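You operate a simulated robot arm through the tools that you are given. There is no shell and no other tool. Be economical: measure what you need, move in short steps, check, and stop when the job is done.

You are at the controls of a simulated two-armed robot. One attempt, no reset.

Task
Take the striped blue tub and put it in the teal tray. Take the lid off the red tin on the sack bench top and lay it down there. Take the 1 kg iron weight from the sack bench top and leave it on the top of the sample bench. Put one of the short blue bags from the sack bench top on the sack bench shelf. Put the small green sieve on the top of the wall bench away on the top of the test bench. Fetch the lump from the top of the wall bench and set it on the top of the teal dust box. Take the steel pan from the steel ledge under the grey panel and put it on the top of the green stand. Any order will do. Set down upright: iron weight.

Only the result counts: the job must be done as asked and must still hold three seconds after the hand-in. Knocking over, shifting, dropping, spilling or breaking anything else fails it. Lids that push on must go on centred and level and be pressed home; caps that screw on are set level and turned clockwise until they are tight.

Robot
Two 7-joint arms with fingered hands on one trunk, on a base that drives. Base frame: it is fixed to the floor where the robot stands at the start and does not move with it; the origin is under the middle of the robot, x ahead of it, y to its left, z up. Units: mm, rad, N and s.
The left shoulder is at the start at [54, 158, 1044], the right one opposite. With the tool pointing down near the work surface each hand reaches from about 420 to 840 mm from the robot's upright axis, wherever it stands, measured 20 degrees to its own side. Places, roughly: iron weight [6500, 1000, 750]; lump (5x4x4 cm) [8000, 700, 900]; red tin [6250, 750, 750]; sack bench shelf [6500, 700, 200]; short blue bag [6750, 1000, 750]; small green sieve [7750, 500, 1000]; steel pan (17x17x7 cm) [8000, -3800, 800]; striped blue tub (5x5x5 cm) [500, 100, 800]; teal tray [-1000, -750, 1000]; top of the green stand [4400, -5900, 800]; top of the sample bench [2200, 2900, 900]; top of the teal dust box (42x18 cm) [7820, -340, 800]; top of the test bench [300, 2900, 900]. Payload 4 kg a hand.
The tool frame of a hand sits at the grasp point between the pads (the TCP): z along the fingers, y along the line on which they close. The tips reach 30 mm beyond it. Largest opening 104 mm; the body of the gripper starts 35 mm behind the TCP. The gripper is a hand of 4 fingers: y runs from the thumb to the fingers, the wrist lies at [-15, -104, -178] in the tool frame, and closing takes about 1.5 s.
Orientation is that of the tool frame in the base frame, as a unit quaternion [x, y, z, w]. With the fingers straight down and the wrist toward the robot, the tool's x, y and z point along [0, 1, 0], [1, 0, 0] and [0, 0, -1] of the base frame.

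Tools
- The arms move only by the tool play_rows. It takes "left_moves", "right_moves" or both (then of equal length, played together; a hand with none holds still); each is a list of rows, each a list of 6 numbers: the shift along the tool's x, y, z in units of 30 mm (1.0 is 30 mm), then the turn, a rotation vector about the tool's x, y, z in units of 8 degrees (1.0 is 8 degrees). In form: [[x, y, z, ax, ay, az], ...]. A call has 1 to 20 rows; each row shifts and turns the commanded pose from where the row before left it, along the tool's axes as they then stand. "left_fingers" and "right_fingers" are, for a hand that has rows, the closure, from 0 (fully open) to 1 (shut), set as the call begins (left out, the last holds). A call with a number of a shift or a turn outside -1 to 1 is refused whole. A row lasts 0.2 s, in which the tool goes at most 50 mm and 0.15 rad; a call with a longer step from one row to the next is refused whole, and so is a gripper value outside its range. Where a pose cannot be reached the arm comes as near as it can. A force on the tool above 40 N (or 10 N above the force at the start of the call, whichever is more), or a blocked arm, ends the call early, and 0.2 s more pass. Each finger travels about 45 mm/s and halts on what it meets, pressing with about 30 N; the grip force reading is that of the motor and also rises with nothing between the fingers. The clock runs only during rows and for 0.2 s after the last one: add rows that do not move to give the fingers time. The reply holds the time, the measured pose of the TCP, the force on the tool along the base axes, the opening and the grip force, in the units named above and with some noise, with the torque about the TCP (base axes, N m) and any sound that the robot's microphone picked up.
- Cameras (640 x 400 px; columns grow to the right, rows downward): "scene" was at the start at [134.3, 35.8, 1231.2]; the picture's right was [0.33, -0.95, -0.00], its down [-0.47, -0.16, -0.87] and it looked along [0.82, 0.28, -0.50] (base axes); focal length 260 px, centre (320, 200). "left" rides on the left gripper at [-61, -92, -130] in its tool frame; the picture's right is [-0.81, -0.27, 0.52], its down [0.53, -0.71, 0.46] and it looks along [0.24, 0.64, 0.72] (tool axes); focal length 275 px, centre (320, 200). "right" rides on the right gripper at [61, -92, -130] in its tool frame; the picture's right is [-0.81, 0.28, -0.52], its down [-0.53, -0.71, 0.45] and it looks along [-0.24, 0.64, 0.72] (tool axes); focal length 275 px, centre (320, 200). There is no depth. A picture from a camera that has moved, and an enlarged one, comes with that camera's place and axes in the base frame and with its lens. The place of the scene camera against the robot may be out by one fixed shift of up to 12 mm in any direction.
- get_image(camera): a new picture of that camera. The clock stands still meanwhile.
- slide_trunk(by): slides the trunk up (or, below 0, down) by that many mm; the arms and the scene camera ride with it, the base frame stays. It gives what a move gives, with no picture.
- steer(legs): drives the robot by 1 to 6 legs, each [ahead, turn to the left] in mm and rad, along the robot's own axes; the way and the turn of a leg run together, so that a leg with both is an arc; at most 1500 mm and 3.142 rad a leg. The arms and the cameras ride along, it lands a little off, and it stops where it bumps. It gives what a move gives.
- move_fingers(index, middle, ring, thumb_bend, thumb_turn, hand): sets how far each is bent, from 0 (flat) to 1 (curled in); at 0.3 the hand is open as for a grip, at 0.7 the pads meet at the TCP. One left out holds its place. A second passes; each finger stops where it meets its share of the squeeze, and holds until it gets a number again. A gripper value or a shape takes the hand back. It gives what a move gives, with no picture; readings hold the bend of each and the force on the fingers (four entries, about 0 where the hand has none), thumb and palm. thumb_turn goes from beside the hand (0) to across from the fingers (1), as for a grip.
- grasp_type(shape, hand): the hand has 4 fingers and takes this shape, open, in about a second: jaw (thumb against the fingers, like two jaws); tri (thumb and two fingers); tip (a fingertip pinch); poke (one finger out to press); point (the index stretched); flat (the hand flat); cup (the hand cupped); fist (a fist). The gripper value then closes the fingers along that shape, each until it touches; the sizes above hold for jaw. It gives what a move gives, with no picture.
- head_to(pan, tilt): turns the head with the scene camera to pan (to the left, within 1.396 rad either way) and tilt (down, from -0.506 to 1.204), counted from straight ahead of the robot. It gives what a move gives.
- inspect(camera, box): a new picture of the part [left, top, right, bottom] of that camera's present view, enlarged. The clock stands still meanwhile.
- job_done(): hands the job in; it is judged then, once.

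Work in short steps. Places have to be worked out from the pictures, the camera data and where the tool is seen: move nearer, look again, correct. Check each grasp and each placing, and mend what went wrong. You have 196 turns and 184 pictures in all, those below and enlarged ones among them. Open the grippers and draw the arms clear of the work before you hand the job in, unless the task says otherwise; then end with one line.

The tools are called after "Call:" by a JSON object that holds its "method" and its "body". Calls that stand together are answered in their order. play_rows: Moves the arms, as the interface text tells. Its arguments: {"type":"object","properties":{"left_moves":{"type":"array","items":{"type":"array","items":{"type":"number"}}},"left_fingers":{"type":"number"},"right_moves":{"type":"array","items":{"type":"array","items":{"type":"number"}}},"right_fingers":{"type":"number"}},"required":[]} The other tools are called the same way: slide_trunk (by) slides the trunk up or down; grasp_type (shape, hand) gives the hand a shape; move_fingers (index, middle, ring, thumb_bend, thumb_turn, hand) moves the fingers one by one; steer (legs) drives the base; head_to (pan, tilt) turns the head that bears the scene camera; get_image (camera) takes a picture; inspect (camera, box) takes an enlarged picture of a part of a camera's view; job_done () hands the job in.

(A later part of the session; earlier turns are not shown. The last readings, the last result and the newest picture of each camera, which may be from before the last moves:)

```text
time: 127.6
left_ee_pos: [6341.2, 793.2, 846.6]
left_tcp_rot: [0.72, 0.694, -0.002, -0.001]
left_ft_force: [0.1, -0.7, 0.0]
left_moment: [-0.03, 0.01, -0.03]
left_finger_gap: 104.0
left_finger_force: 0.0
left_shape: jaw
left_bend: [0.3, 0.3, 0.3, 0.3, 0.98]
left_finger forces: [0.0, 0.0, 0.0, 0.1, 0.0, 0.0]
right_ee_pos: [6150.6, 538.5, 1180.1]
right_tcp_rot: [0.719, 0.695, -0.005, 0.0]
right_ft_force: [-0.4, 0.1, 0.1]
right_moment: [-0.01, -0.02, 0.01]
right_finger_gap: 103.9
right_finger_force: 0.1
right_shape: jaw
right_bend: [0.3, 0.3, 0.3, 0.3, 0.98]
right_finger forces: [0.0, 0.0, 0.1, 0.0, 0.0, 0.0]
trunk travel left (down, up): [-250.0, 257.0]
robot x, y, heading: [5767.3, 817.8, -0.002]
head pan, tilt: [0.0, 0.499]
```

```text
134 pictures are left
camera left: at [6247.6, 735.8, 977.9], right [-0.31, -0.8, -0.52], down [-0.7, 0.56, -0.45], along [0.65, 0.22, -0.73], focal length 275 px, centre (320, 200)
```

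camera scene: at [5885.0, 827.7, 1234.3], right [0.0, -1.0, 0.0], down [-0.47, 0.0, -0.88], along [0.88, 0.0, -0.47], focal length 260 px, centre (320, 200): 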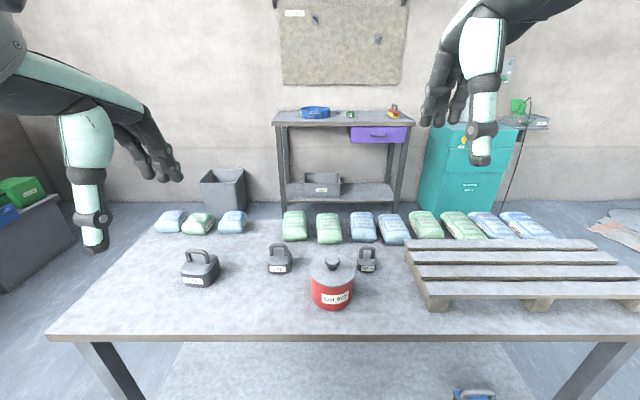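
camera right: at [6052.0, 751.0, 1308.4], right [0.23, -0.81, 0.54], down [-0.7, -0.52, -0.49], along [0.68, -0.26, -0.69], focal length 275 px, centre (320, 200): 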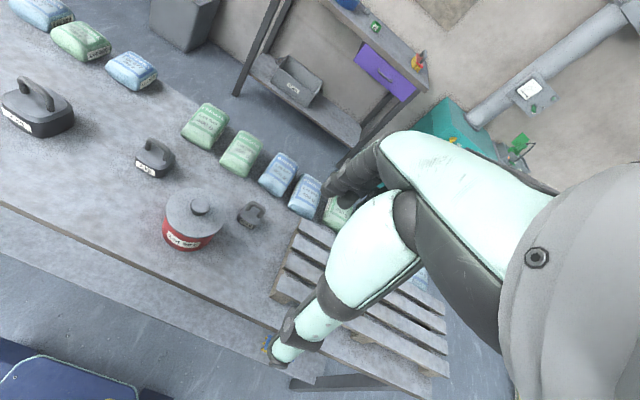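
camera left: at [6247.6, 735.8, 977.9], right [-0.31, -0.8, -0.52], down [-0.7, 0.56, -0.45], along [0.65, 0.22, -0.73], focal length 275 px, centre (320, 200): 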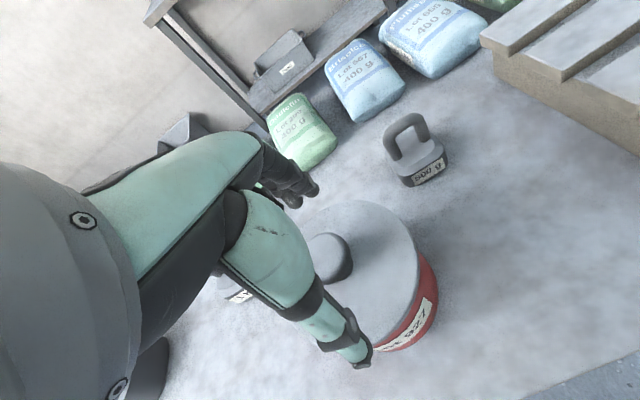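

The knob sits between the fingertips. I close.

Call:
{"method": "play_rows", "body": {"left_moves": [[0, 0, 0, 0, 0, 0], [0, 0, 0, 0, 0, 0], [0, 0, 0, 0, 0, 0], [0, 0, 0, 0, 0, 0], [0, 0, 0, 0, 0, 0], [0, 0, 0, 0, 0, 0], [0, 0, 0, 0, 0, 0], [0, 0, 0, 0, 0, 0], [0, 0, 0, 0, 0, 0]], "left_fingers": 1}}

Call:
{"method": "get_image", "body": {"camera": "left"}}

```text
time: 129.6
left_ee_pos: [6340.8, 792.4, 847.3]
left_tcp_rot: [0.719, 0.695, -0.001, -0.002]
left_ft_force: [0.3, 0.8, 1.2]
left_moment: [0.04, -0.03, -0.04]
left_finger_gap: 25.9
left_finger_force: 30.2
left_shape: jaw
left_bend: [0.73, 0.59, 0.65, 0.75, 1.0]
left_finger forces: [16.3, 9.2, 0.0, 0.0, 25.9, 0.0]
right_ee_pos: [6149.9, 537.7, 1180.2]
right_tcp_rot: [0.719, 0.695, -0.004, 0.001]
right_ft_force: [-0.6, 0.5, 0.5]
right_moment: [0.0, 0.03, 0.03]
right_finger_gap: 104.0
right_finger_force: 0.1
right_shape: jaw
right_bend: [0.3, 0.3, 0.3, 0.3, 0.98]
right_finger forces: [0.1, 0.1, 0.1, 0.1, 0.0, 0.0]
trunk travel left (down, up): [-250.0, 257.0]
robot x, y, heading: [5767.6, 817.2, 0.011]
head pan, tilt: [0.0, 0.499]
```

```text
133 pictures are left
camera left: at [6247.4, 735.9, 978.2], right [-0.31, -0.8, -0.52], down [-0.7, 0.56, -0.45], along [0.65, 0.22, -0.73], focal length 275 px, centre (320, 200)
```

left: 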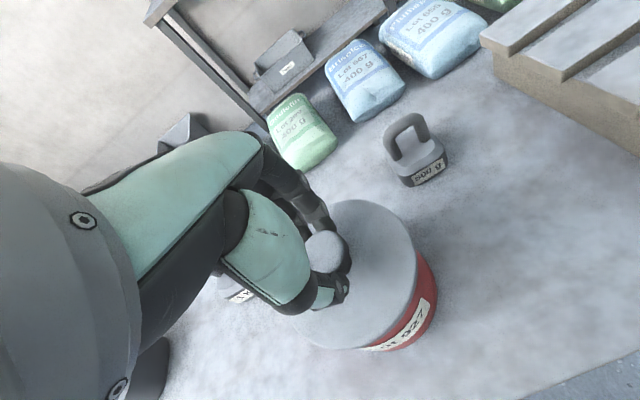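

The knob is gripped. I lift the lid and check.

Call:
{"method": "play_rows", "body": {"left_moves": [[0, 0, -0.2, 0, 0, 0], [0, 0, -0.3, 0, 0, 0], [0, 0, -0.5, 0, 0, 0], [0, 0, -0.8, 0, 0, 0], [0, 0, -0.8, 0, 0, 0], [0, 0, -0.8, 0, 0, 0]]}}

Call:
{"method": "inspect", "body": {"camera": "scene", "box": [170, 180, 410, 330]}}

```text
time: 131.0
left_ee_pos: [6340.3, 794.0, 948.8]
left_tcp_rot: [0.719, 0.695, -0.003, -0.002]
left_ft_force: [0.0, -0.9, -1.6]
left_moment: [0.0, -0.02, 0.03]
left_finger_gap: 25.4
left_finger_force: 30.4
left_shape: jaw
left_bend: [0.73, 0.59, 0.65, 0.75, 1.0]
left_finger forces: [16.7, 9.1, 0.0, 0.0, 25.6, 0.1]
right_ee_pos: [6149.8, 538.0, 1180.1]
right_tcp_rot: [0.719, 0.695, -0.005, -0.001]
right_ft_force: [0.0, -0.5, -0.1]
right_moment: [0.04, -0.02, 0.0]
right_finger_gap: 103.8
right_finger_force: 0.0
right_shape: jaw
right_bend: [0.3, 0.3, 0.3, 0.3, 0.98]
right_finger forces: [0.0, 0.1, 0.1, 0.0, 0.1, 0.0]
trunk travel left (down, up): [-250.0, 257.0]
robot x, y, heading: [5769.5, 821.3, 0.0]
head pan, tilt: [0.0, 0.499]
```

```text
2.67 times, centred on (290, 255) of scene
camera zoom: at [5907.7, 827.3, 1231.9], right [0.0, -1.0, 0.0], down [-0.49, 0.0, -0.87], along [0.87, 0.0, -0.49], focal length 694 px, centre (400, 53)
```

zoom: 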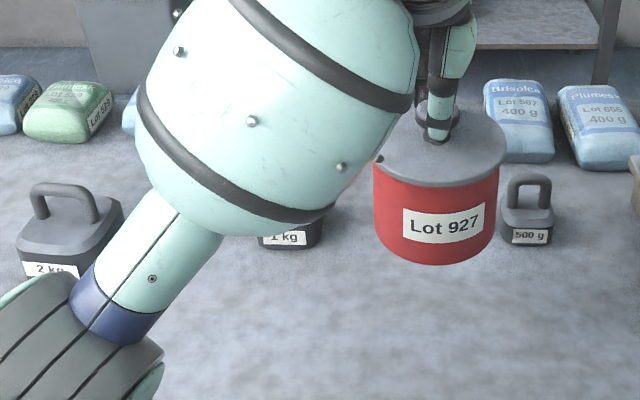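

The whole tin came up with the lid, so the lid is tight. I will hold the tin body in the air with the right hand from the side and pull. I raise the left a bit and turn the right hand to point its fingers left (+y).

Call:
{"method": "play_rows", "body": {"left_moves": [[0, 0, -0.5, 0, 0, 0], [0, 0, -0.5, 0, 0, 0], [0, 0, 0, 0, 0, 0], [0, 0, 0, 0, 0, 0], [0, 0, 0, 0, 0, 0], [0, 0, 0, 0, 0, 0], [0, 0, 0, 0, 0, 0], [0, 0, 0, 0, 0, 0], [0, 0, 0, 0, 0, 0], [0, 0, 0, 0, 0, 0], [0, 0, 0, 0, 0, 0], [0, 0, 0, 0, 0, 0], [0, 0, 0, 0, 0, 0], [0, 0, 0, 0, 0, 0], [0, 0, 0, 0, 0, 0], [0, 0, 0, 0, 0, 0], [0, 0, 0, 0, 0, 0]], "right_moves": [[0, 1, 0, 0, 0, 0], [0, 1, 0, 0, 0, 0], [0, 1, 0, 0, 0, 0], [0, 0, 0, 0, 0.94, 0], [0, 0, 0, 0, 0.94, 0], [0, 0, 0, 0, 0.94, 0], [0, 0, 0, 0, 0.94, 0], [0, 0, 0, 0, 0.94, 0], [0, 0, 0, 0, 0.94, 0], [0, 0, 0, 0, 0.94, 0], [0, 0, 0, 0, 0.94, 0], [0, 0, 0, 0, 0.94, 0], [0, 0, 0, 0, 0.94, 0], [0, 0, 0, 0, 0.94, 0], [0, 0, 0, 0, 0.94, 0], [0, 0, 0, 0, 0, 0], [0, 0, 0, 0, 0, 0]]}}

Call:
{"method": "get_image", "body": {"camera": "scene"}}

Call:
{"method": "get_image", "body": {"camera": "right"}}

```text
time: 134.6
left_ee_pos: [6343.3, 793.2, 978.4]
left_tcp_rot: [0.719, 0.695, -0.002, -0.003]
left_ft_force: [-0.9, 0.3, -1.5]
left_moment: [-0.01, 0.0, -0.01]
left_finger_gap: 25.7
left_finger_force: 30.5
left_shape: jaw
left_bend: [0.73, 0.59, 0.65, 0.75, 1.0]
left_finger forces: [16.7, 9.3, 0.1, 0.0, 25.4, 0.0]
right_ee_pos: [6242.6, 536.2, 1180.6]
right_tcp_rot: [0.51, 0.491, 0.506, -0.492]
right_ft_force: [-0.1, -0.6, -0.4]
right_moment: [0.0, -0.03, 0.03]
right_finger_gap: 104.1
right_finger_force: 0.0
right_shape: jaw
right_bend: [0.3, 0.3, 0.3, 0.3, 0.98]
right_finger forces: [0.0, 0.0, 0.0, 0.1, 0.0, 0.0]
trunk travel left (down, up): [-250.0, 257.0]
robot x, y, heading: [5767.9, 819.5, 0.003]
head pan, tilt: [0.0, 0.499]
```

```text
131 pictures are left
camera scene: at [5908.0, 827.4, 1231.9], right [0.0, -1.0, 0.0], down [-0.49, 0.0, -0.87], along [0.87, 0.0, -0.49], focal length 260 px, centre (320, 200)
```

scene: 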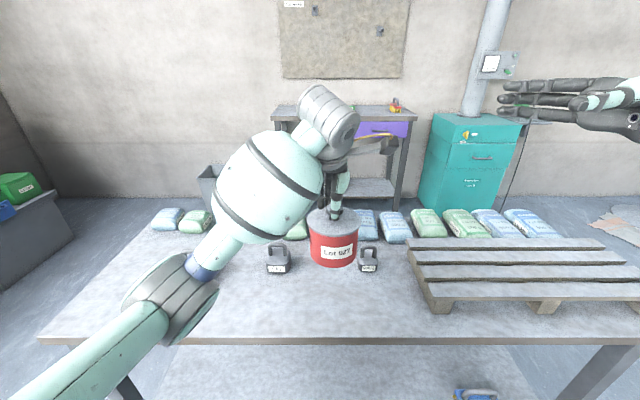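

```text
130 pictures are left
camera right: at [6147.9, 408.3, 1244.9], right [0.25, -0.53, -0.81], down [-0.7, 0.48, -0.53], along [0.67, 0.7, -0.25], focal length 275 px, centre (320, 200)
```

right: 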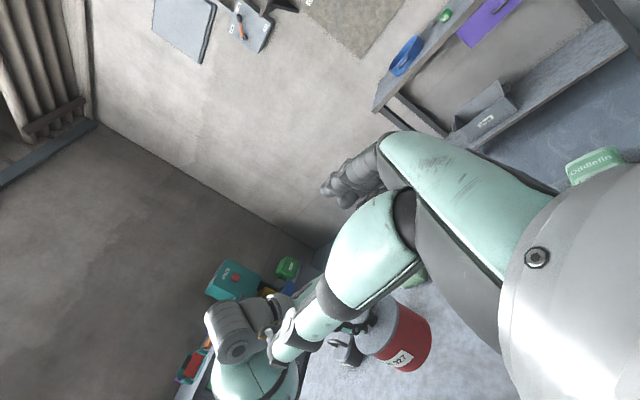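

Right hand now points +y. The tin body spans z≈864–933 on axis [6342, 793]. I bring the right hand level with it, still 150 mm to the side.

Call:
{"method": "play_rows", "body": {"right_moves": [[-0.957, 0.33, 0.1, 0, 0, 0], [-0.957, 0.33, 0.1, 0, 0, 0], [-0.957, 0.33, 0.1, 0, 0, 0], [-0.957, 0.33, 0.1, 0, 0, 0], [-0.957, 0.33, 0.1, 0, 0, 0], [-0.957, 0.33, 0.1, 0, 0, 0], [-0.957, 0.33, 0.1, 0, 0, 0], [-0.957, 0.33, 0.1, 0, 0, 0], [-0.957, 0.33, 0.1, 0, 0, 0], [-0.957, 0.33, 0.1, 0, 0, 0], [0, 0, 0, 0, 0, 0], [0, 0, 0, 0, 0, 0]]}}

Call:
{"method": "inspect", "body": {"camera": "scene", "box": [270, 180, 430, 300]}}

Call:
{"method": "get_image", "body": {"camera": "right"}}

```text
time: 137.2
left_ee_pos: [6342.7, 793.4, 977.8]
left_tcp_rot: [0.719, 0.695, -0.003, -0.003]
left_ft_force: [-0.4, 0.4, -1.9]
left_moment: [-0.02, 0.02, 0.0]
left_finger_gap: 25.4
left_finger_force: 30.0
left_shape: jaw
left_bend: [0.73, 0.59, 0.65, 0.75, 1.0]
left_finger forces: [16.8, 9.3, 0.0, 0.0, 25.5, 0.1]
right_ee_pos: [6342.3, 559.6, 889.7]
right_tcp_rot: [0.512, 0.49, 0.505, -0.492]
right_ft_force: [-0.5, 1.0, 0.3]
right_moment: [0.04, -0.04, -0.01]
right_finger_gap: 104.0
right_finger_force: 0.1
right_shape: jaw
right_bend: [0.3, 0.3, 0.3, 0.3, 0.98]
right_finger forces: [0.0, 0.0, 0.0, 0.1, 0.1, 0.0]
trunk travel left (down, up): [-250.0, 257.0]
robot x, y, heading: [5768.1, 821.4, -0.002]
head pan, tilt: [0.0, 0.499]
```

```text
3.33 times, centred on (350, 240) of scene
camera zoom: at [5908.2, 827.5, 1231.8], right [0.0, -1.0, 0.0], down [-0.49, 0.0, -0.87], along [0.87, 0.0, -0.49], focal length 867 px, centre (220, 67)
```

zoom: 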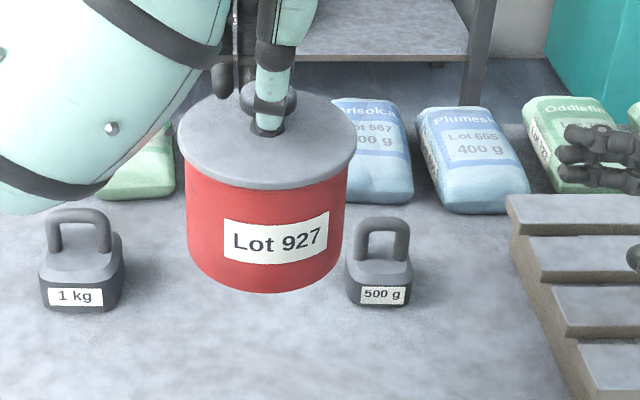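

```text
128 pictures are left
camera right: at [6246.0, 431.6, 953.0], right [0.25, -0.53, -0.81], down [-0.7, 0.48, -0.53], along [0.67, 0.7, -0.25], focal length 275 px, centre (320, 200)
```

right: 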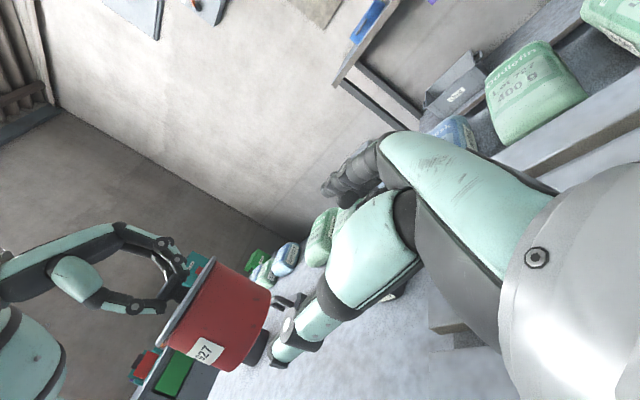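

The tin is about 100 mm across, so I open the right hand wider than the normal grip first.

Call:
{"method": "move_fingers", "body": {"hand": "right", "index": 0.12, "middle": 0.12, "ring": 0.12, "thumb_bend": 0.12, "thumb_turn": 1}}

Call:
{"method": "play_rows", "body": {"right_moves": [[0.1, -0.05, 0.9, 0, 0, 0], [0.1, -0.05, 0.9, 0, 0, 0], [0, -0.05, 0.9, 0, 0, 0], [0, 0, 0, 0, 0, 0]]}}

Call:
{"method": "get_image", "body": {"camera": "right"}}

Call:
{"method": "inspect", "body": {"camera": "scene", "box": [270, 180, 430, 300]}}

```text
time: 138.2
left_ee_pos: [6342.6, 793.7, 979.5]
left_tcp_rot: [0.719, 0.695, -0.002, -0.002]
left_ft_force: [-0.3, -0.4, -1.1]
left_moment: [-0.03, 0.01, 0.03]
left_finger_gap: 25.5
left_finger_force: 30.3
left_shape: jaw
left_bend: [0.73, 0.59, 0.65, 0.75, 1.0]
left_finger forces: [16.7, 9.3, 0.0, 0.0, 25.5, 0.1]
right_ee_pos: [6341.6, 559.3, 888.9]
right_tcp_rot: [0.51, 0.491, 0.506, -0.493]
right_ft_force: [0.5, -0.1, 0.7]
right_moment: [-0.02, 0.01, 0.0]
right_finger_gap: 142.4
right_finger_force: 0.1
right_shape: fingers
right_bend: [0.12, 0.12, 0.12, 0.12, 0.96]
right_finger forces: [0.0, 0.0, 0.0, 0.1, 0.0, 0.1]
trunk travel left (down, up): [-250.0, 257.0]
robot x, y, heading: [5769.0, 821.2, 0.004]
head pan, tilt: [0.0, 0.499]
```

```text
time: 139.2
left_ee_pos: [6341.7, 792.8, 980.6]
left_tcp_rot: [0.719, 0.695, -0.002, -0.002]
left_ft_force: [0.0, 0.5, -2.0]
left_moment: [0.01, -0.01, -0.03]
left_finger_gap: 25.8
left_finger_force: 29.8
left_shape: jaw
left_bend: [0.73, 0.59, 0.65, 0.75, 1.0]
left_finger forces: [16.8, 9.3, 0.1, 0.1, 25.5, 0.0]
right_ee_pos: [6337.5, 642.1, 896.4]
right_tcp_rot: [0.51, 0.491, 0.506, -0.493]
right_ft_force: [-0.8, -0.2, 0.5]
right_moment: [0.02, -0.01, -0.04]
right_finger_gap: 142.0
right_finger_force: 0.1
right_shape: fingers
right_bend: [0.12, 0.12, 0.12, 0.12, 0.96]
right_finger forces: [0.0, 0.0, 0.1, 0.1, 0.0, 0.0]
trunk travel left (down, up): [-250.0, 257.0]
robot x, y, heading: [5769.8, 817.2, 0.002]
head pan, tilt: [0.0, 0.499]
```

```text
127 pictures are left
camera right: at [6242.4, 513.9, 960.4], right [0.25, -0.53, -0.81], down [-0.7, 0.48, -0.53], along [0.67, 0.7, -0.25], focal length 275 px, centre (320, 200)
```

right: 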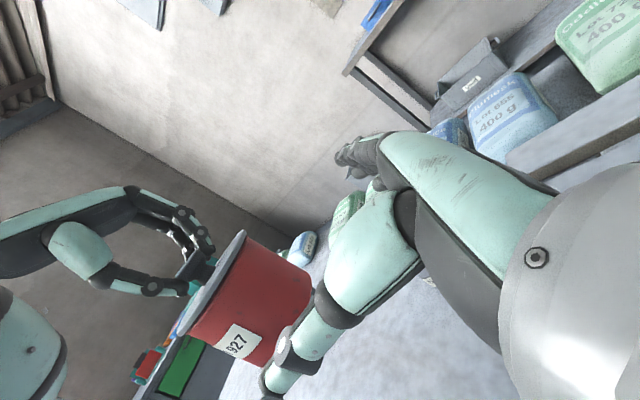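

```text
3.33 times, centred on (350, 240) of scene
camera zoom: at [5908.0, 827.2, 1231.9], right [0.0, -1.0, 0.0], down [-0.49, 0.0, -0.87], along [0.87, 0.0, -0.49], focal length 867 px, centre (220, 67)
```

zoom: 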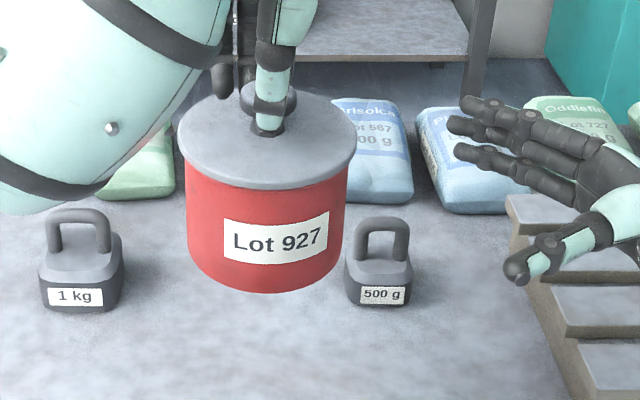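

Fingers and thumb flank the tin's height nicely. I advance to place the tin between them.

Call:
{"method": "play_rows", "body": {"right_moves": [[-0.1, 0, 0.85, 0, 0, 0], [-0.1, 0, 0.85, 0, 0, 0], [-0.1, 0, 0.85, 0, 0, 0], [0, 0, 0.85, 0, 0, 0], [0, 0, 0.6, 0, 0, 0], [0, 0, 0, 0, 0, 0]]}}

Call:
{"method": "inspect", "body": {"camera": "scene", "box": [270, 180, 430, 300]}}

Call:
{"method": "get_image", "body": {"camera": "right"}}

```text
time: 140.6
left_ee_pos: [6343.0, 792.7, 978.6]
left_tcp_rot: [0.719, 0.695, -0.001, -0.002]
left_ft_force: [0.4, 0.3, -1.3]
left_moment: [-0.04, -0.01, 0.0]
left_finger_gap: 25.4
left_finger_force: 30.4
left_shape: jaw
left_bend: [0.73, 0.59, 0.65, 0.75, 1.0]
left_finger forces: [16.9, 9.3, 0.0, 0.0, 25.5, 0.1]
right_ee_pos: [6342.5, 762.7, 888.0]
right_tcp_rot: [0.511, 0.491, 0.506, -0.493]
right_ft_force: [0.8, 0.7, -0.8]
right_moment: [0.01, -0.02, 0.05]
right_finger_gap: 141.9
right_finger_force: 0.1
right_shape: fingers
right_bend: [0.12, 0.12, 0.12, 0.12, 0.96]
right_finger forces: [0.1, 0.0, 0.0, 0.0, 0.1, 0.0]
trunk travel left (down, up): [-250.0, 257.0]
robot x, y, heading: [5765.0, 819.3, 0.003]
head pan, tilt: [0.0, 0.499]
```

```text
3.33 times, centred on (350, 240) of scene
camera zoom: at [5908.0, 827.4, 1231.9], right [0.0, -1.0, 0.0], down [-0.49, 0.0, -0.87], along [0.87, 0.0, -0.49], focal length 867 px, centre (220, 67)
```

zoom: 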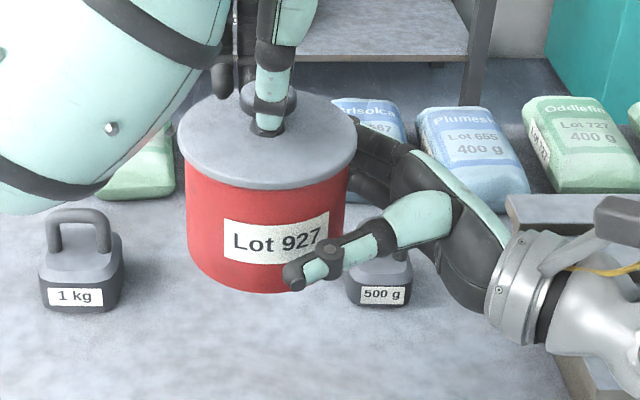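

```text
124 pictures are left
camera right: at [6246.4, 634.2, 952.3], right [0.25, -0.53, -0.81], down [-0.7, 0.48, -0.53], along [0.67, 0.7, -0.25], focal length 275 px, centre (320, 200)
```

right: 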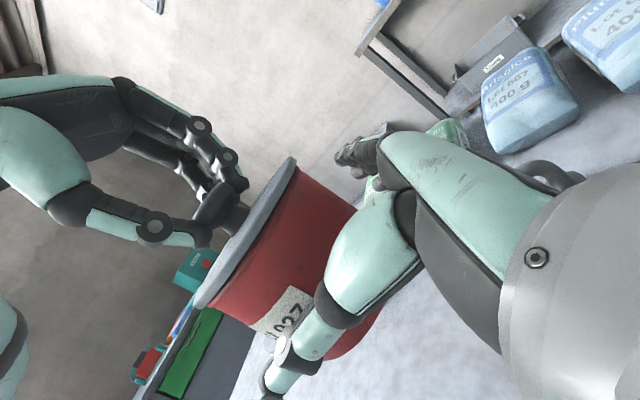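

I advance another 11 mm so the pads close near the tin's diameter, then close.

Call:
{"method": "play_rows", "body": {"right_moves": [[0, 0, 0.37, 0, 0, 0], [0, 0, 0, 0, 0, 0]]}}

Call:
{"method": "play_rows", "body": {"right_moves": [[0, 0, 0, 0, 0, 0], [0, 0, 0, 0, 0, 0], [0, 0, 0, 0, 0, 0], [0, 0, 0, 0, 0, 0], [0, 0, 0, 0, 0, 0], [0, 0, 0, 0, 0, 0], [0, 0, 0, 0, 0, 0]], "right_fingers": 1}}

Call:
{"method": "inspect", "body": {"camera": "scene", "box": [270, 180, 430, 300]}}

```text
time: 141.2
left_ee_pos: [6341.9, 792.7, 979.4]
left_tcp_rot: [0.719, 0.695, -0.001, -0.002]
left_ft_force: [0.4, 0.5, -1.8]
left_moment: [-0.03, -0.03, -0.01]
left_finger_gap: 25.6
left_finger_force: 30.0
left_shape: jaw
left_bend: [0.73, 0.59, 0.65, 0.75, 1.0]
left_finger forces: [16.9, 9.3, 0.0, 0.0, 25.5, 0.0]
right_ee_pos: [6343.0, 772.9, 888.4]
right_tcp_rot: [0.511, 0.49, 0.506, -0.493]
right_ft_force: [0.4, 0.2, -0.4]
right_moment: [-0.03, 0.02, -0.04]
right_finger_gap: 142.1
right_finger_force: 0.1
right_shape: fingers
right_bend: [0.12, 0.12, 0.12, 0.12, 0.96]
right_finger forces: [0.0, 0.1, 0.0, 0.0, 0.0, 0.1]
trunk travel left (down, up): [-250.0, 257.0]
robot x, y, heading: [5764.6, 823.6, 0.002]
head pan, tilt: [0.0, 0.499]
```

```text
time: 142.8
left_ee_pos: [6343.7, 793.3, 979.1]
left_tcp_rot: [0.719, 0.695, -0.002, -0.002]
left_ft_force: [1.6, 1.0, -0.3]
left_moment: [0.02, -0.11, 0.04]
left_finger_gap: 25.4
left_finger_force: 29.8
left_shape: jaw
left_bend: [0.73, 0.59, 0.65, 0.75, 1.0]
left_finger forces: [17.7, 10.5, 0.0, 0.1, 25.3, 0.1]
right_ee_pos: [6340.8, 773.6, 889.3]
right_tcp_rot: [0.51, 0.491, 0.506, -0.493]
right_ft_force: [-1.7, -0.4, 1.5]
right_moment: [-0.02, -0.08, 0.0]
right_finger_gap: 87.6
right_finger_force: 29.9
right_shape: jaw
right_bend: [0.25, 0.33, 0.31, 0.32, 0.98]
right_finger forces: [23.8, 9.8, 3.9, 0.0, 39.4, 0.1]
trunk travel left (down, up): [-250.0, 257.0]
robot x, y, heading: [5768.0, 815.4, 0.009]
head pan, tilt: [0.0, 0.499]
```

```text
3.33 times, centred on (350, 240) of scene
camera zoom: at [5908.1, 827.5, 1231.9], right [0.0, -1.0, 0.0], down [-0.49, 0.0, -0.87], along [0.87, 0.0, -0.49], focal length 867 px, centre (220, 67)
```

zoom: 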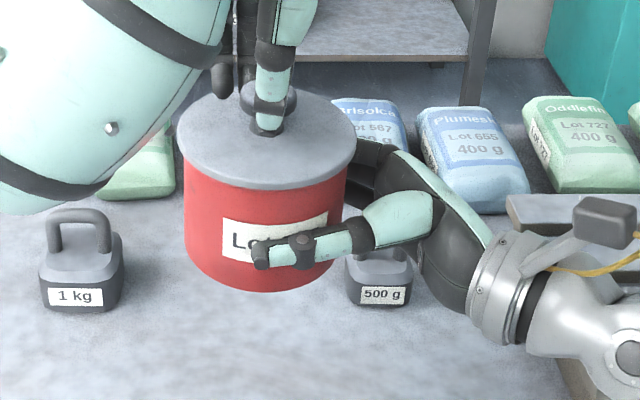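

Both grips are firm. I pull the lid straight up with the left hand.

Call:
{"method": "play_rows", "body": {"left_moves": [[0, 0, -0.2, 0, 0, 0], [0, 0, -0.2, 0, 0, 0], [0, 0, -0.2, 0, 0, 0], [0, 0, -0.2, 0, 0, 0], [0, 0, -0.3, 0, 0, 0], [0, 0, -0.3, 0, 0, 0], [0, 0, 0, 0, 0, 0]]}}

Call:
{"method": "inspect", "body": {"camera": "scene", "box": [270, 180, 430, 300]}}

```text
time: 144.4
left_ee_pos: [6342.0, 792.1, 1021.1]
left_tcp_rot: [0.719, 0.695, -0.001, -0.002]
left_ft_force: [-0.3, 0.0, -0.4]
left_moment: [0.01, 0.02, 0.02]
left_finger_gap: 25.4
left_finger_force: 30.0
left_shape: jaw
left_bend: [0.73, 0.59, 0.65, 0.75, 1.0]
left_finger forces: [17.1, 9.9, 0.0, 0.0, 26.3, 0.0]
right_ee_pos: [6341.6, 773.0, 887.9]
right_tcp_rot: [0.51, 0.491, 0.506, -0.494]
right_ft_force: [-0.3, 0.2, 0.0]
right_moment: [-0.01, 0.02, 0.02]
right_finger_gap: 87.8
right_finger_force: 30.1
right_shape: jaw
right_bend: [0.25, 0.33, 0.31, 0.32, 0.97]
right_finger forces: [24.5, 10.4, 4.0, 0.0, 38.5, 0.1]
trunk travel left (down, up): [-250.0, 257.0]
robot x, y, heading: [5767.0, 818.6, 0.005]
head pan, tilt: [0.0, 0.499]
heard: snap
```

```text
3.33 times, centred on (350, 240) of scene
camera zoom: at [5908.2, 827.6, 1231.8], right [0.0, -1.0, 0.0], down [-0.49, 0.0, -0.87], along [0.87, 0.0, -0.49], focal length 867 px, centre (220, 67)
```

zoom: 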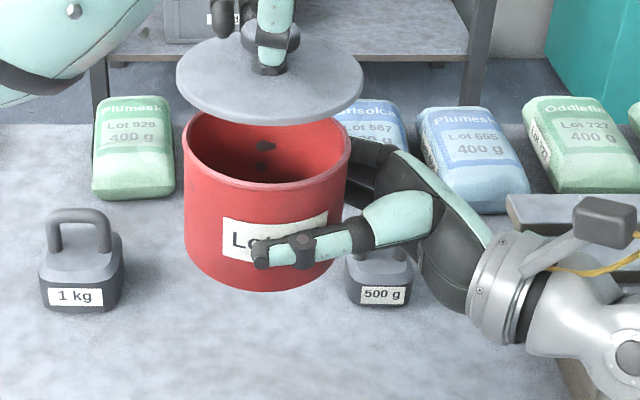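

The lid snapped off. Next I lay it on a free spot of the bench at about [6300, 1020], moving over at height first and then lowering.

Call:
{"method": "play_rows", "body": {"left_moves": [[0.94, -0.208, 0, 0, 0, 0], [0.94, -0.208, 0, 0, 0, 0], [0.94, -0.208, 0, 0, 0, 0], [0.94, -0.208, 0, 0, 0, 0], [0.94, -0.208, 0, 0, 0, 0], [0.94, -0.208, 0, 0, 0, 0], [0.94, -0.208, 0, 0, 0, 0], [0.94, -0.208, 0, 0, 0, 0], [0, 0, 1, 0, 0, 0], [0, 0, 1, 0, 0, 0], [0, 0, 1, 0, 0, 0], [0, 0, 1, 0, 0, 0], [0, 0, 1, 0, 0, 0], [0, 0, 0, 0, 0, 0]]}}

Call:
{"method": "get_image", "body": {"camera": "scene"}}

Call:
{"method": "get_image", "body": {"camera": "left"}}

```text
time: 147.4
left_ee_pos: [6299.6, 1020.1, 871.4]
left_tcp_rot: [0.719, 0.695, -0.002, -0.002]
left_ft_force: [-0.1, -0.1, -0.9]
left_moment: [0.03, -0.02, 0.01]
left_finger_gap: 25.2
left_finger_force: 30.1
left_shape: jaw
left_bend: [0.73, 0.59, 0.65, 0.75, 1.0]
left_finger forces: [17.1, 10.1, 0.1, 0.0, 25.6, 0.0]
right_ee_pos: [6341.8, 773.8, 888.8]
right_tcp_rot: [0.51, 0.491, 0.506, -0.493]
right_ft_force: [-0.1, -0.8, 0.2]
right_moment: [-0.01, -0.03, -0.06]
right_finger_gap: 87.9
right_finger_force: 30.1
right_shape: jaw
right_bend: [0.25, 0.33, 0.31, 0.32, 0.97]
right_finger forces: [24.4, 10.4, 4.0, 0.0, 38.4, 0.1]
trunk travel left (down, up): [-250.0, 257.0]
robot x, y, heading: [5769.1, 821.9, 0.002]
head pan, tilt: [0.0, 0.499]
```

```text
121 pictures are left
camera scene: at [5908.0, 827.4, 1231.9], right [0.0, -1.0, 0.0], down [-0.49, 0.0, -0.87], along [0.87, 0.0, -0.49], focal length 260 px, centre (320, 200)
```

scene: 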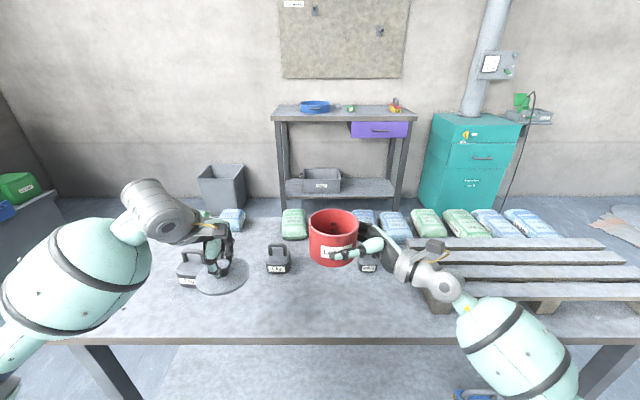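

```text
120 pictures are left
camera left: at [6206.1, 962.6, 1001.9], right [-0.31, -0.8, -0.52], down [-0.7, 0.56, -0.45], along [0.65, 0.22, -0.73], focal length 275 px, centre (320, 200)
```

left: 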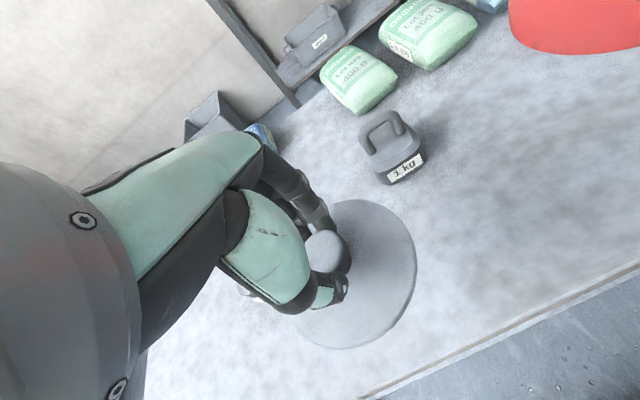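

The spot is free. I lower the lid to the table.

Call:
{"method": "play_rows", "body": {"left_moves": [[0, 0, 0.8, 0, 0, 0], [0, 0, 0.8, 0, 0, 0], [0, 0, 0.6, 0, 0, 0], [0, 0, 0.3, 0, 0, 0], [0, 0, 0.2, 0, 0, 0], [0, 0, 0.2, 0, 0, 0], [0, 0, 0.2, 0, 0, 0], [0, 0, 0, 0, 0, 0]]}}

Call:
{"method": "inspect", "body": {"camera": "scene", "box": [140, 200, 300, 310]}}

```text
time: 149.2
left_ee_pos: [6298.8, 1018.3, 777.9]
left_tcp_rot: [0.719, 0.695, -0.003, -0.002]
left_ft_force: [0.2, 0.3, -0.5]
left_moment: [-0.03, 0.02, -0.01]
left_finger_gap: 25.0
left_finger_force: 30.5
left_shape: jaw
left_bend: [0.73, 0.59, 0.65, 0.75, 1.0]
left_finger forces: [17.3, 10.2, 0.0, 0.0, 25.5, 0.1]
right_ee_pos: [6342.5, 772.9, 886.9]
right_tcp_rot: [0.51, 0.49, 0.507, -0.493]
right_ft_force: [0.6, 0.2, -0.3]
right_moment: [-0.05, 0.0, 0.0]
right_finger_gap: 87.8
right_finger_force: 29.8
right_shape: jaw
right_bend: [0.25, 0.33, 0.31, 0.32, 0.97]
right_finger forces: [24.5, 10.3, 4.0, 0.0, 38.5, 0.0]
trunk travel left (down, up): [-250.0, 257.0]
robot x, y, heading: [5767.3, 817.7, 0.002]
head pan, tilt: [0.0, 0.499]
```

```text
3.64 times, centred on (220, 255) of scene
camera zoom: at [5907.9, 827.6, 1231.9], right [0.0, -1.0, 0.0], down [-0.49, 0.0, -0.87], along [0.87, 0.0, -0.49], focal length 946 px, centre (684, 0)
```

zoom: 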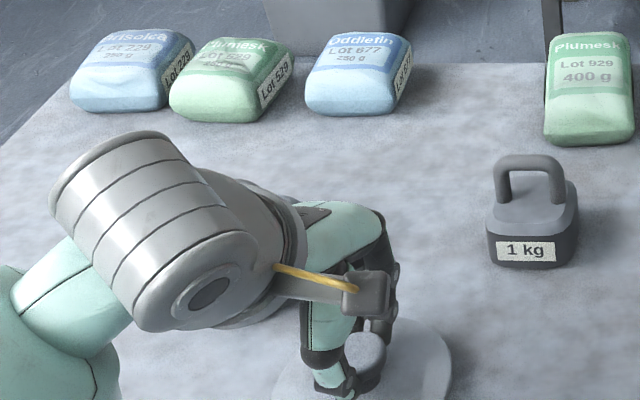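

Still no contact at z 778. I continue down in small steps.

Call:
{"method": "play_rows", "body": {"left_moves": [[0, 0, 0.15, 0, 0, 0], [0, 0, 0.15, 0, 0, 0], [0, 0, 0.15, 0, 0, 0], [0, 0, 0.15, 0, 0, 0], [0, 0, 0, 0, 0, 0]]}}

Call:
{"method": "inspect", "body": {"camera": "scene", "box": [140, 230, 300, 340]}}

```text
time: 150.4
left_ee_pos: [6296.6, 1018.3, 760.2]
left_tcp_rot: [0.719, 0.695, -0.001, -0.002]
left_ft_force: [-2.3, -1.1, 19.9]
left_moment: [-0.22, 0.05, 0.07]
left_finger_gap: 25.9
left_finger_force: 30.3
left_shape: jaw
left_bend: [0.74, 0.62, 0.65, 0.78, 1.0]
left_finger forces: [37.6, 6.8, 0.0, 0.0, 28.1, 0.0]
right_ee_pos: [6341.6, 772.9, 888.9]
right_tcp_rot: [0.51, 0.491, 0.507, -0.492]
right_ft_force: [0.4, -0.5, -0.6]
right_moment: [0.0, 0.02, -0.01]
right_finger_gap: 87.8
right_finger_force: 29.5
right_shape: jaw
right_bend: [0.25, 0.33, 0.31, 0.32, 0.97]
right_finger forces: [24.5, 10.3, 4.0, 0.1, 38.5, 0.1]
trunk travel left (down, up): [-250.0, 257.0]
robot x, y, heading: [5765.4, 821.2, 0.0]
head pan, tilt: [0.0, 0.499]
```

```text
3.64 times, centred on (220, 285) of scene
camera zoom: at [5905.0, 826.7, 1232.2], right [0.0, -1.0, 0.0], down [-0.49, 0.0, -0.87], along [0.87, 0.0, -0.49], focal length 946 px, centre (684, -109)
```

zoom: 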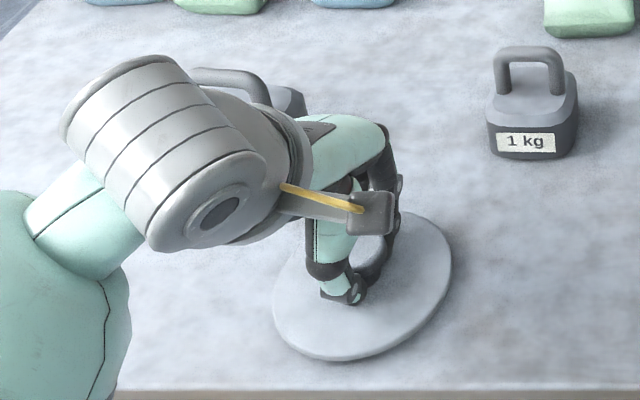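

The lid is on the table (20 N). I open the hand and rise.

Call:
{"method": "play_rows", "body": {"left_moves": [[0, 0, -0.12, 0, 0, 0], [0, 0, 0, 0, 0, 0]]}}

Call:
{"method": "play_rows", "body": {"left_moves": [[0, 0, 0, 0, 0, 0], [0, 0, 0, 0, 0, 0], [0, 0, 0, 0, 0, 0], [0, 0, 0, 0, 0, 0], [0, 0, 0, 0, 0, 0], [0, 0, 0, 0, 0, 0], [0, 0, 0, 0, 0, 0], [0, 0, -0.5, 0, 0, 0], [0, 0, -1, 0, 0, 0], [0, 0, -1, 0, 0, 0], [0, 0, -1, 0, 0, 0], [0, 0, -1, 0, 0, 0], [0, 0, -1, 0, 0, 0], [0, 0, -1, 0, 0, 0], [0, 0, -1, 0, 0, 0]], "left_fingers": 0}}

Call:
{"method": "get_image", "body": {"camera": "scene"}}

```text
time: 151.0
left_ee_pos: [6298.0, 1020.1, 761.8]
left_tcp_rot: [0.719, 0.695, -0.004, -0.005]
left_ft_force: [-0.2, 0.7, -1.8]
left_moment: [-0.01, 0.01, 0.02]
left_finger_gap: 25.6
left_finger_force: 29.9
left_shape: jaw
left_bend: [0.74, 0.62, 0.65, 0.78, 1.0]
left_finger forces: [32.2, 7.3, 0.0, 0.1, 21.5, 0.0]
right_ee_pos: [6342.0, 772.5, 888.8]
right_tcp_rot: [0.51, 0.491, 0.505, -0.493]
right_ft_force: [-0.2, 0.1, -0.9]
right_moment: [-0.01, 0.0, -0.02]
right_finger_gap: 87.8
right_finger_force: 29.8
right_shape: jaw
right_bend: [0.25, 0.33, 0.31, 0.32, 0.97]
right_finger forces: [24.5, 10.2, 4.0, 0.1, 38.5, 0.1]
trunk travel left (down, up): [-250.0, 257.0]
robot x, y, heading: [5769.0, 821.8, -0.004]
head pan, tilt: [0.0, 0.499]
```

```text
time: 154.2
left_ee_pos: [6299.4, 1020.2, 988.1]
left_tcp_rot: [0.719, 0.695, -0.002, -0.003]
left_ft_force: [-0.1, 0.0, 0.1]
left_moment: [0.0, -0.03, 0.01]
left_finger_gap: 103.6
left_finger_force: 0.1
left_shape: jaw
left_bend: [0.3, 0.3, 0.3, 0.3, 0.98]
left_finger forces: [0.1, 0.0, 0.0, 0.0, 0.1, 0.0]
right_ee_pos: [6342.0, 772.3, 888.5]
right_tcp_rot: [0.51, 0.491, 0.507, -0.492]
right_ft_force: [1.2, 0.3, -1.4]
right_moment: [-0.03, 0.0, -0.03]
right_finger_gap: 87.6
right_finger_force: 30.2
right_shape: jaw
right_bend: [0.25, 0.33, 0.31, 0.32, 0.97]
right_finger forces: [24.5, 10.3, 4.0, 0.0, 38.5, 0.1]
trunk travel left (down, up): [-250.0, 257.0]
robot x, y, heading: [5769.2, 819.9, 0.006]
head pan, tilt: [0.0, 0.499]
```

```text
117 pictures are left
camera scene: at [5907.6, 827.2, 1231.9], right [0.0, -1.0, 0.0], down [-0.49, 0.0, -0.87], along [0.87, 0.0, -0.49], focal length 260 px, centre (320, 200)
```

scene: 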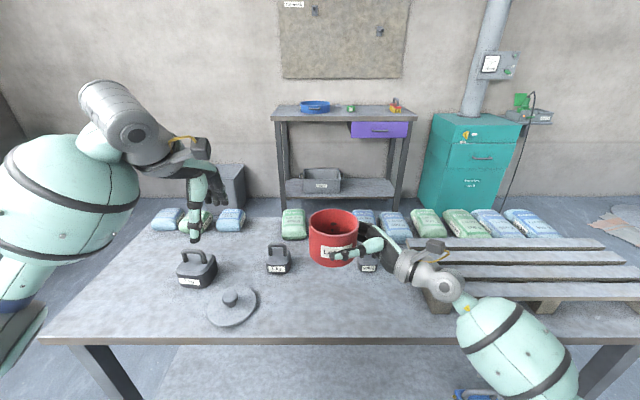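

The lid lies on the bench. The right hand can't lower the tin horizontally without hitting the table, so the left hand will pinch the tin's left wall from above and set it down. I turn the left hand 90° and bring it over that wall.

Call:
{"method": "play_rows", "body": {"left_moves": [[0, 0, 0, 0, 0, 1], [0, 0, 0, 0, 0, 1], [0, 0, 0, 0, 0, 1], [0, 0, 0, 0, 0, 1], [0, 0, 0, 0, 0, 1], [0, 0, 0, 0, 0, 1], [0, 0, 0, 0, 0, 1], [0, 0, 0, 0, 0, 1], [0, 0, 0, 0, 0, 1], [0, 0, 0, 0, 0, 1], [0, 0, 0, 0, 0, 1], [0.24, 0.97, -0.4, 0, 0, 0], [0.24, 0.97, 0, 0, 0, 0], [0.24, 0.97, 0, 0, 0, 0], [0.24, 0.97, 0, 0, 0, 0], [0.24, 0.97, 0, 0, 0, 0], [0.24, 0.97, 0, 0, 0, 0], [0, 0, 0, 0, 0, 0]]}}

Call:
{"method": "get_image", "body": {"camera": "left"}}

Call:
{"method": "inspect", "body": {"camera": "scene", "box": [240, 170, 400, 290]}}

```text
time: 158.0
left_ee_pos: [6344.0, 846.3, 1000.1]
left_tcp_rot: [1.0, 0.001, -0.003, 0.0]
left_ft_force: [-0.2, 0.6, -0.3]
left_moment: [-0.01, 0.01, -0.03]
left_finger_gap: 104.0
left_finger_force: 0.0
left_shape: jaw
left_bend: [0.3, 0.3, 0.3, 0.3, 0.98]
left_finger forces: [0.1, 0.0, 0.1, 0.0, 0.0, 0.0]
right_ee_pos: [6342.3, 773.7, 888.2]
right_tcp_rot: [0.511, 0.491, 0.505, -0.493]
right_ft_force: [-1.2, -0.6, -1.5]
right_moment: [-0.02, -0.01, -0.02]
right_finger_gap: 87.9
right_finger_force: 29.8
right_shape: jaw
right_bend: [0.25, 0.33, 0.31, 0.32, 0.97]
right_finger forces: [24.5, 10.4, 4.1, 0.0, 38.5, 0.1]
trunk travel left (down, up): [-250.0, 257.0]
robot x, y, heading: [5770.8, 821.0, 0.003]
head pan, tilt: [0.0, 0.499]
```

```text
116 pictures are left
camera left: at [6282.4, 938.0, 1130.7], right [-0.81, 0.27, -0.51], down [0.53, 0.71, -0.46], along [0.24, -0.64, -0.73], focal length 275 px, centre (320, 200)
```

left: 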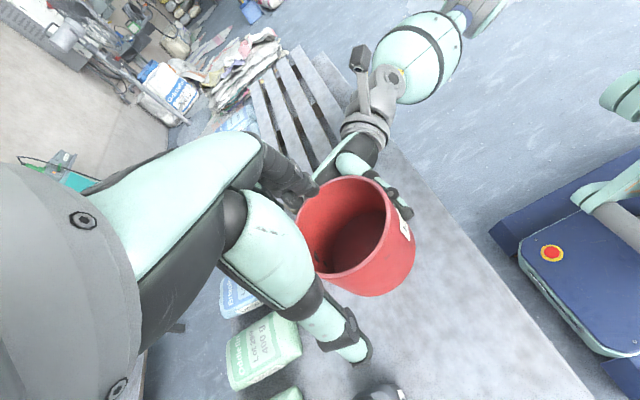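

```text
3.33 times, centred on (320, 230) of scene
camera zoom: at [5907.9, 828.2, 1231.9], right [0.0, -1.0, 0.0], down [-0.49, 0.0, -0.87], along [0.87, 0.0, -0.49], focal length 867 px, centre (320, 100)
```

zoom: 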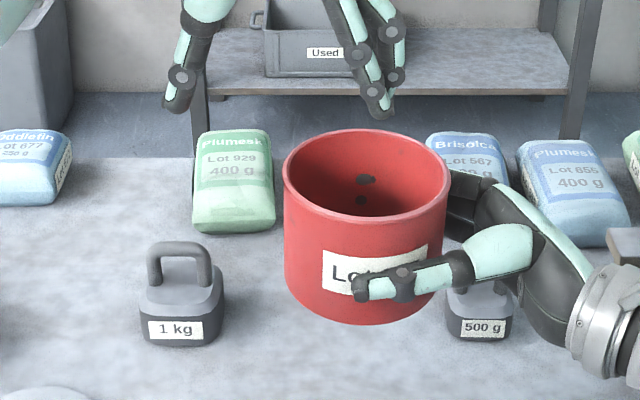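

The tin's left rim is near y 849. I lower the hand so the fingers go inside the tin and the thumb outside.

Call:
{"method": "play_rows", "body": {"left_moves": [[-0.13, -0.1, 0.7, 0, 0, 0], [0, 0, 0.6, 0, 0, 0], [0, 0, 0.6, 0, 0, 0], [0, 0, 0.55, 0, 0, 0], [0, 0, 0, 0, 0, 0]]}}

Call:
{"method": "inspect", "body": {"camera": "scene", "box": [240, 170, 400, 290]}}

Call:
{"method": "get_image", "body": {"camera": "left"}}

```text
time: 159.2
left_ee_pos: [6338.2, 847.9, 926.8]
left_tcp_rot: [1.0, -0.001, -0.002, -0.001]
left_ft_force: [-0.9, 0.1, -0.3]
left_moment: [0.03, -0.01, 0.0]
left_finger_gap: 103.6
left_finger_force: 0.1
left_shape: jaw
left_bend: [0.3, 0.3, 0.3, 0.3, 0.98]
left_finger forces: [0.0, 0.0, 0.0, 0.0, 0.1, 0.1]
right_ee_pos: [6343.3, 773.0, 888.8]
right_tcp_rot: [0.511, 0.49, 0.506, -0.493]
right_ft_force: [0.8, -0.1, -1.1]
right_moment: [-0.02, -0.07, 0.0]
right_finger_gap: 87.6
right_finger_force: 29.6
right_shape: jaw
right_bend: [0.25, 0.33, 0.31, 0.32, 0.97]
right_finger forces: [24.5, 10.4, 4.0, 0.0, 38.5, 0.0]
trunk travel left (down, up): [-250.0, 257.0]
robot x, y, heading: [5765.7, 821.4, 0.0]
head pan, tilt: [0.0, 0.499]
```

```text
3.33 times, centred on (320, 230) of scene
camera zoom: at [5908.0, 827.5, 1231.9], right [0.0, -1.0, 0.0], down [-0.49, 0.0, -0.87], along [0.87, 0.0, -0.49], focal length 867 px, centre (320, 100)
```

zoom: 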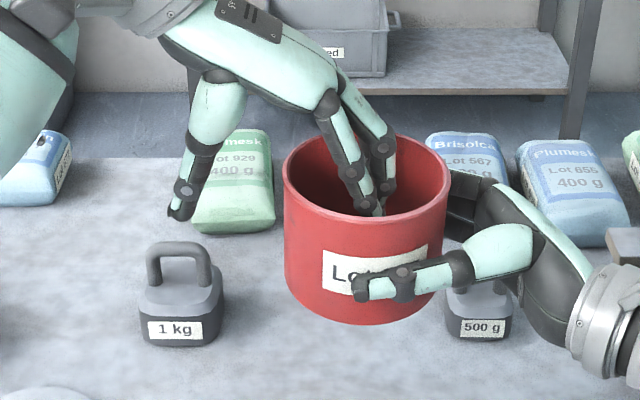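

```text
113 pictures are left
camera left: at [6277.7, 939.7, 1056.9], right [-0.81, 0.27, -0.51], down [0.53, 0.71, -0.46], along [0.24, -0.64, -0.73], focal length 275 px, centre (320, 200)
```

left: 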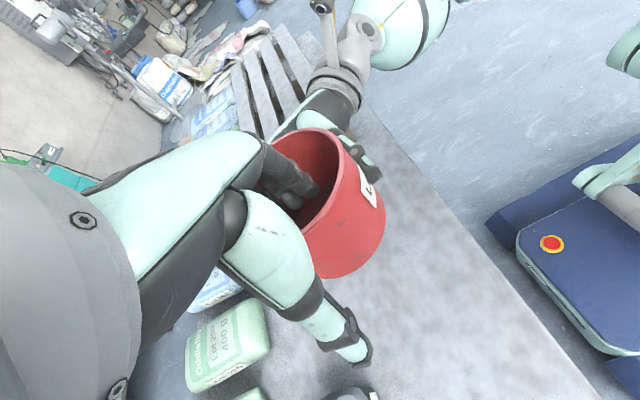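

Alignment is good: fingers inside, thumb outside. I close the left hand on the wall.

Call:
{"method": "play_rows", "body": {"left_moves": [[0, 0, 0, 0, 0, 0], [0, 0, 0, 0, 0, 0], [0, 0, 0, 0, 0, 0], [0, 0, 0, 0, 0, 0], [0, 0, 0, 0, 0, 0], [0, 0, 0, 0, 0, 0], [0, 0, 0, 0, 0, 0], [0, 0, 0, 0, 0, 0], [0, 0, 0, 0, 0, 0]], "left_fingers": 1}}

Call:
{"method": "inspect", "body": {"camera": "scene", "box": [240, 170, 400, 290]}}

```text
time: 161.2
left_ee_pos: [6338.9, 848.5, 925.8]
left_tcp_rot: [1.0, 0.0, -0.003, 0.0]
left_ft_force: [1.0, -0.8, 0.1]
left_moment: [-0.03, 0.0, -0.14]
left_finger_gap: 1.1
left_finger_force: 30.0
left_shape: jaw
left_bend: [0.72, 0.62, 0.52, 0.57, 1.0]
left_finger forces: [14.8, 8.2, 3.5, 0.0, 25.8, 0.0]
right_ee_pos: [6342.6, 772.0, 887.9]
right_tcp_rot: [0.511, 0.49, 0.505, -0.493]
right_ft_force: [-0.4, 0.7, -0.5]
right_moment: [0.01, 0.0, 0.19]
right_finger_gap: 87.5
right_finger_force: 29.9
right_shape: jaw
right_bend: [0.25, 0.33, 0.31, 0.32, 0.97]
right_finger forces: [24.4, 10.1, 4.0, 0.1, 39.2, 0.1]
trunk travel left (down, up): [-250.0, 257.0]
robot x, y, heading: [5767.6, 820.9, 0.004]
head pan, tilt: [0.0, 0.499]
```

```text
3.33 times, centred on (320, 230) of scene
camera zoom: at [5908.1, 827.6, 1231.9], right [0.0, -1.0, 0.0], down [-0.49, 0.0, -0.87], along [0.87, 0.0, -0.49], focal length 867 px, centre (320, 100)
```

zoom: 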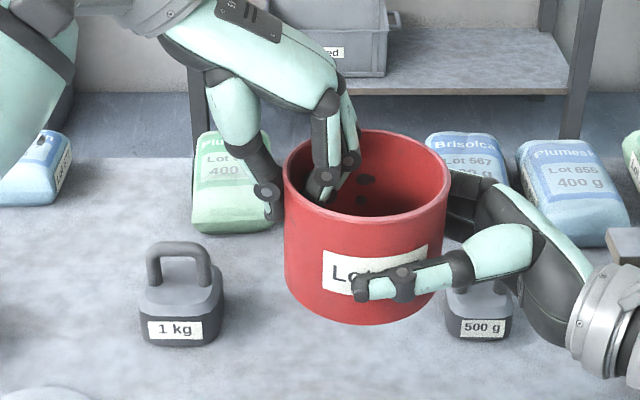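

The wall is pinched. I open the right hand wide and withdraw it sideways.

Call:
{"method": "move_fingers", "body": {"hand": "right", "index": 0.12, "middle": 0.12, "ring": 0.12, "thumb_bend": 0.12}}

Call:
{"method": "play_rows", "body": {"right_moves": [[0, 0, -0.7, 0, 0, 0], [0, 0, -0.9, 0, 0, 0], [0, 0, -1, 0, 0, 0], [0, 0, -1, 0, 0, 0], [0, 0, -1, 0, 0, 0], [0.5, 0, -1, 0, 0, 0], [1, 0, 0, 0, 0, 0], [1, 0, 0, 0, 0, 0], [1, 0, 0, 0, 0, 0], [1, 0, 0, 0, 0, 0], [1, 0, 0, 0, 0, 0]]}}

Call:
{"method": "inspect", "body": {"camera": "scene", "box": [240, 170, 400, 290]}}

```text
time: 162.2
left_ee_pos: [6338.9, 847.2, 926.3]
left_tcp_rot: [1.0, 0.0, -0.004, 0.0]
left_ft_force: [0.1, 0.6, -0.4]
left_moment: [0.03, -0.01, -0.02]
left_finger_gap: 0.8
left_finger_force: 30.0
left_shape: jaw
left_bend: [0.72, 0.64, 0.61, 0.58, 1.0]
left_finger forces: [17.8, 5.7, 3.3, 0.0, 28.2, 0.1]
right_ee_pos: [6342.4, 773.7, 887.2]
right_tcp_rot: [0.51, 0.491, 0.506, -0.493]
right_ft_force: [0.6, 0.6, -0.3]
right_moment: [0.03, -0.01, 0.03]
right_finger_gap: 141.5
right_finger_force: 0.1
right_shape: fingers
right_bend: [0.12, 0.12, 0.12, 0.12, 1.0]
right_finger forces: [0.0, 0.1, 0.1, 0.0, 0.0, 0.1]
trunk travel left (down, up): [-250.0, 257.0]
robot x, y, heading: [5766.3, 820.4, 0.001]
head pan, tilt: [0.0, 0.499]
```

```text
time: 164.6
left_ee_pos: [6338.8, 847.6, 927.1]
left_tcp_rot: [1.0, 0.0, -0.003, 0.001]
left_ft_force: [-0.2, -0.1, -0.8]
left_moment: [0.05, 0.0, 0.0]
left_finger_gap: 0.5
left_finger_force: 30.1
left_shape: jaw
left_bend: [0.72, 0.64, 0.61, 0.58, 1.0]
left_finger forces: [17.8, 5.7, 3.3, 0.1, 28.2, 0.0]
right_ee_pos: [6337.2, 605.9, 1053.3]
right_tcp_rot: [0.51, 0.492, 0.506, -0.492]
right_ft_force: [-0.4, -0.8, -0.3]
right_moment: [0.0, -0.02, 0.0]
right_finger_gap: 141.6
right_finger_force: 0.1
right_shape: fingers
right_bend: [0.12, 0.12, 0.12, 0.12, 1.0]
right_finger forces: [0.0, 0.0, 0.0, 0.0, 0.1, 0.0]
trunk travel left (down, up): [-250.0, 257.0]
robot x, y, heading: [5768.2, 822.8, 0.003]
head pan, tilt: [0.0, 0.499]
```

```text
3.33 times, centred on (320, 230) of scene
camera zoom: at [5907.9, 827.8, 1231.9], right [0.0, -1.0, 0.0], down [-0.49, 0.0, -0.87], along [0.87, 0.0, -0.49], focal length 867 px, centre (320, 100)
```

zoom: 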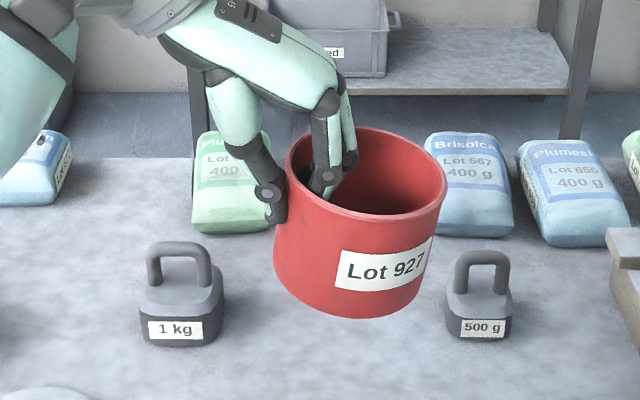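

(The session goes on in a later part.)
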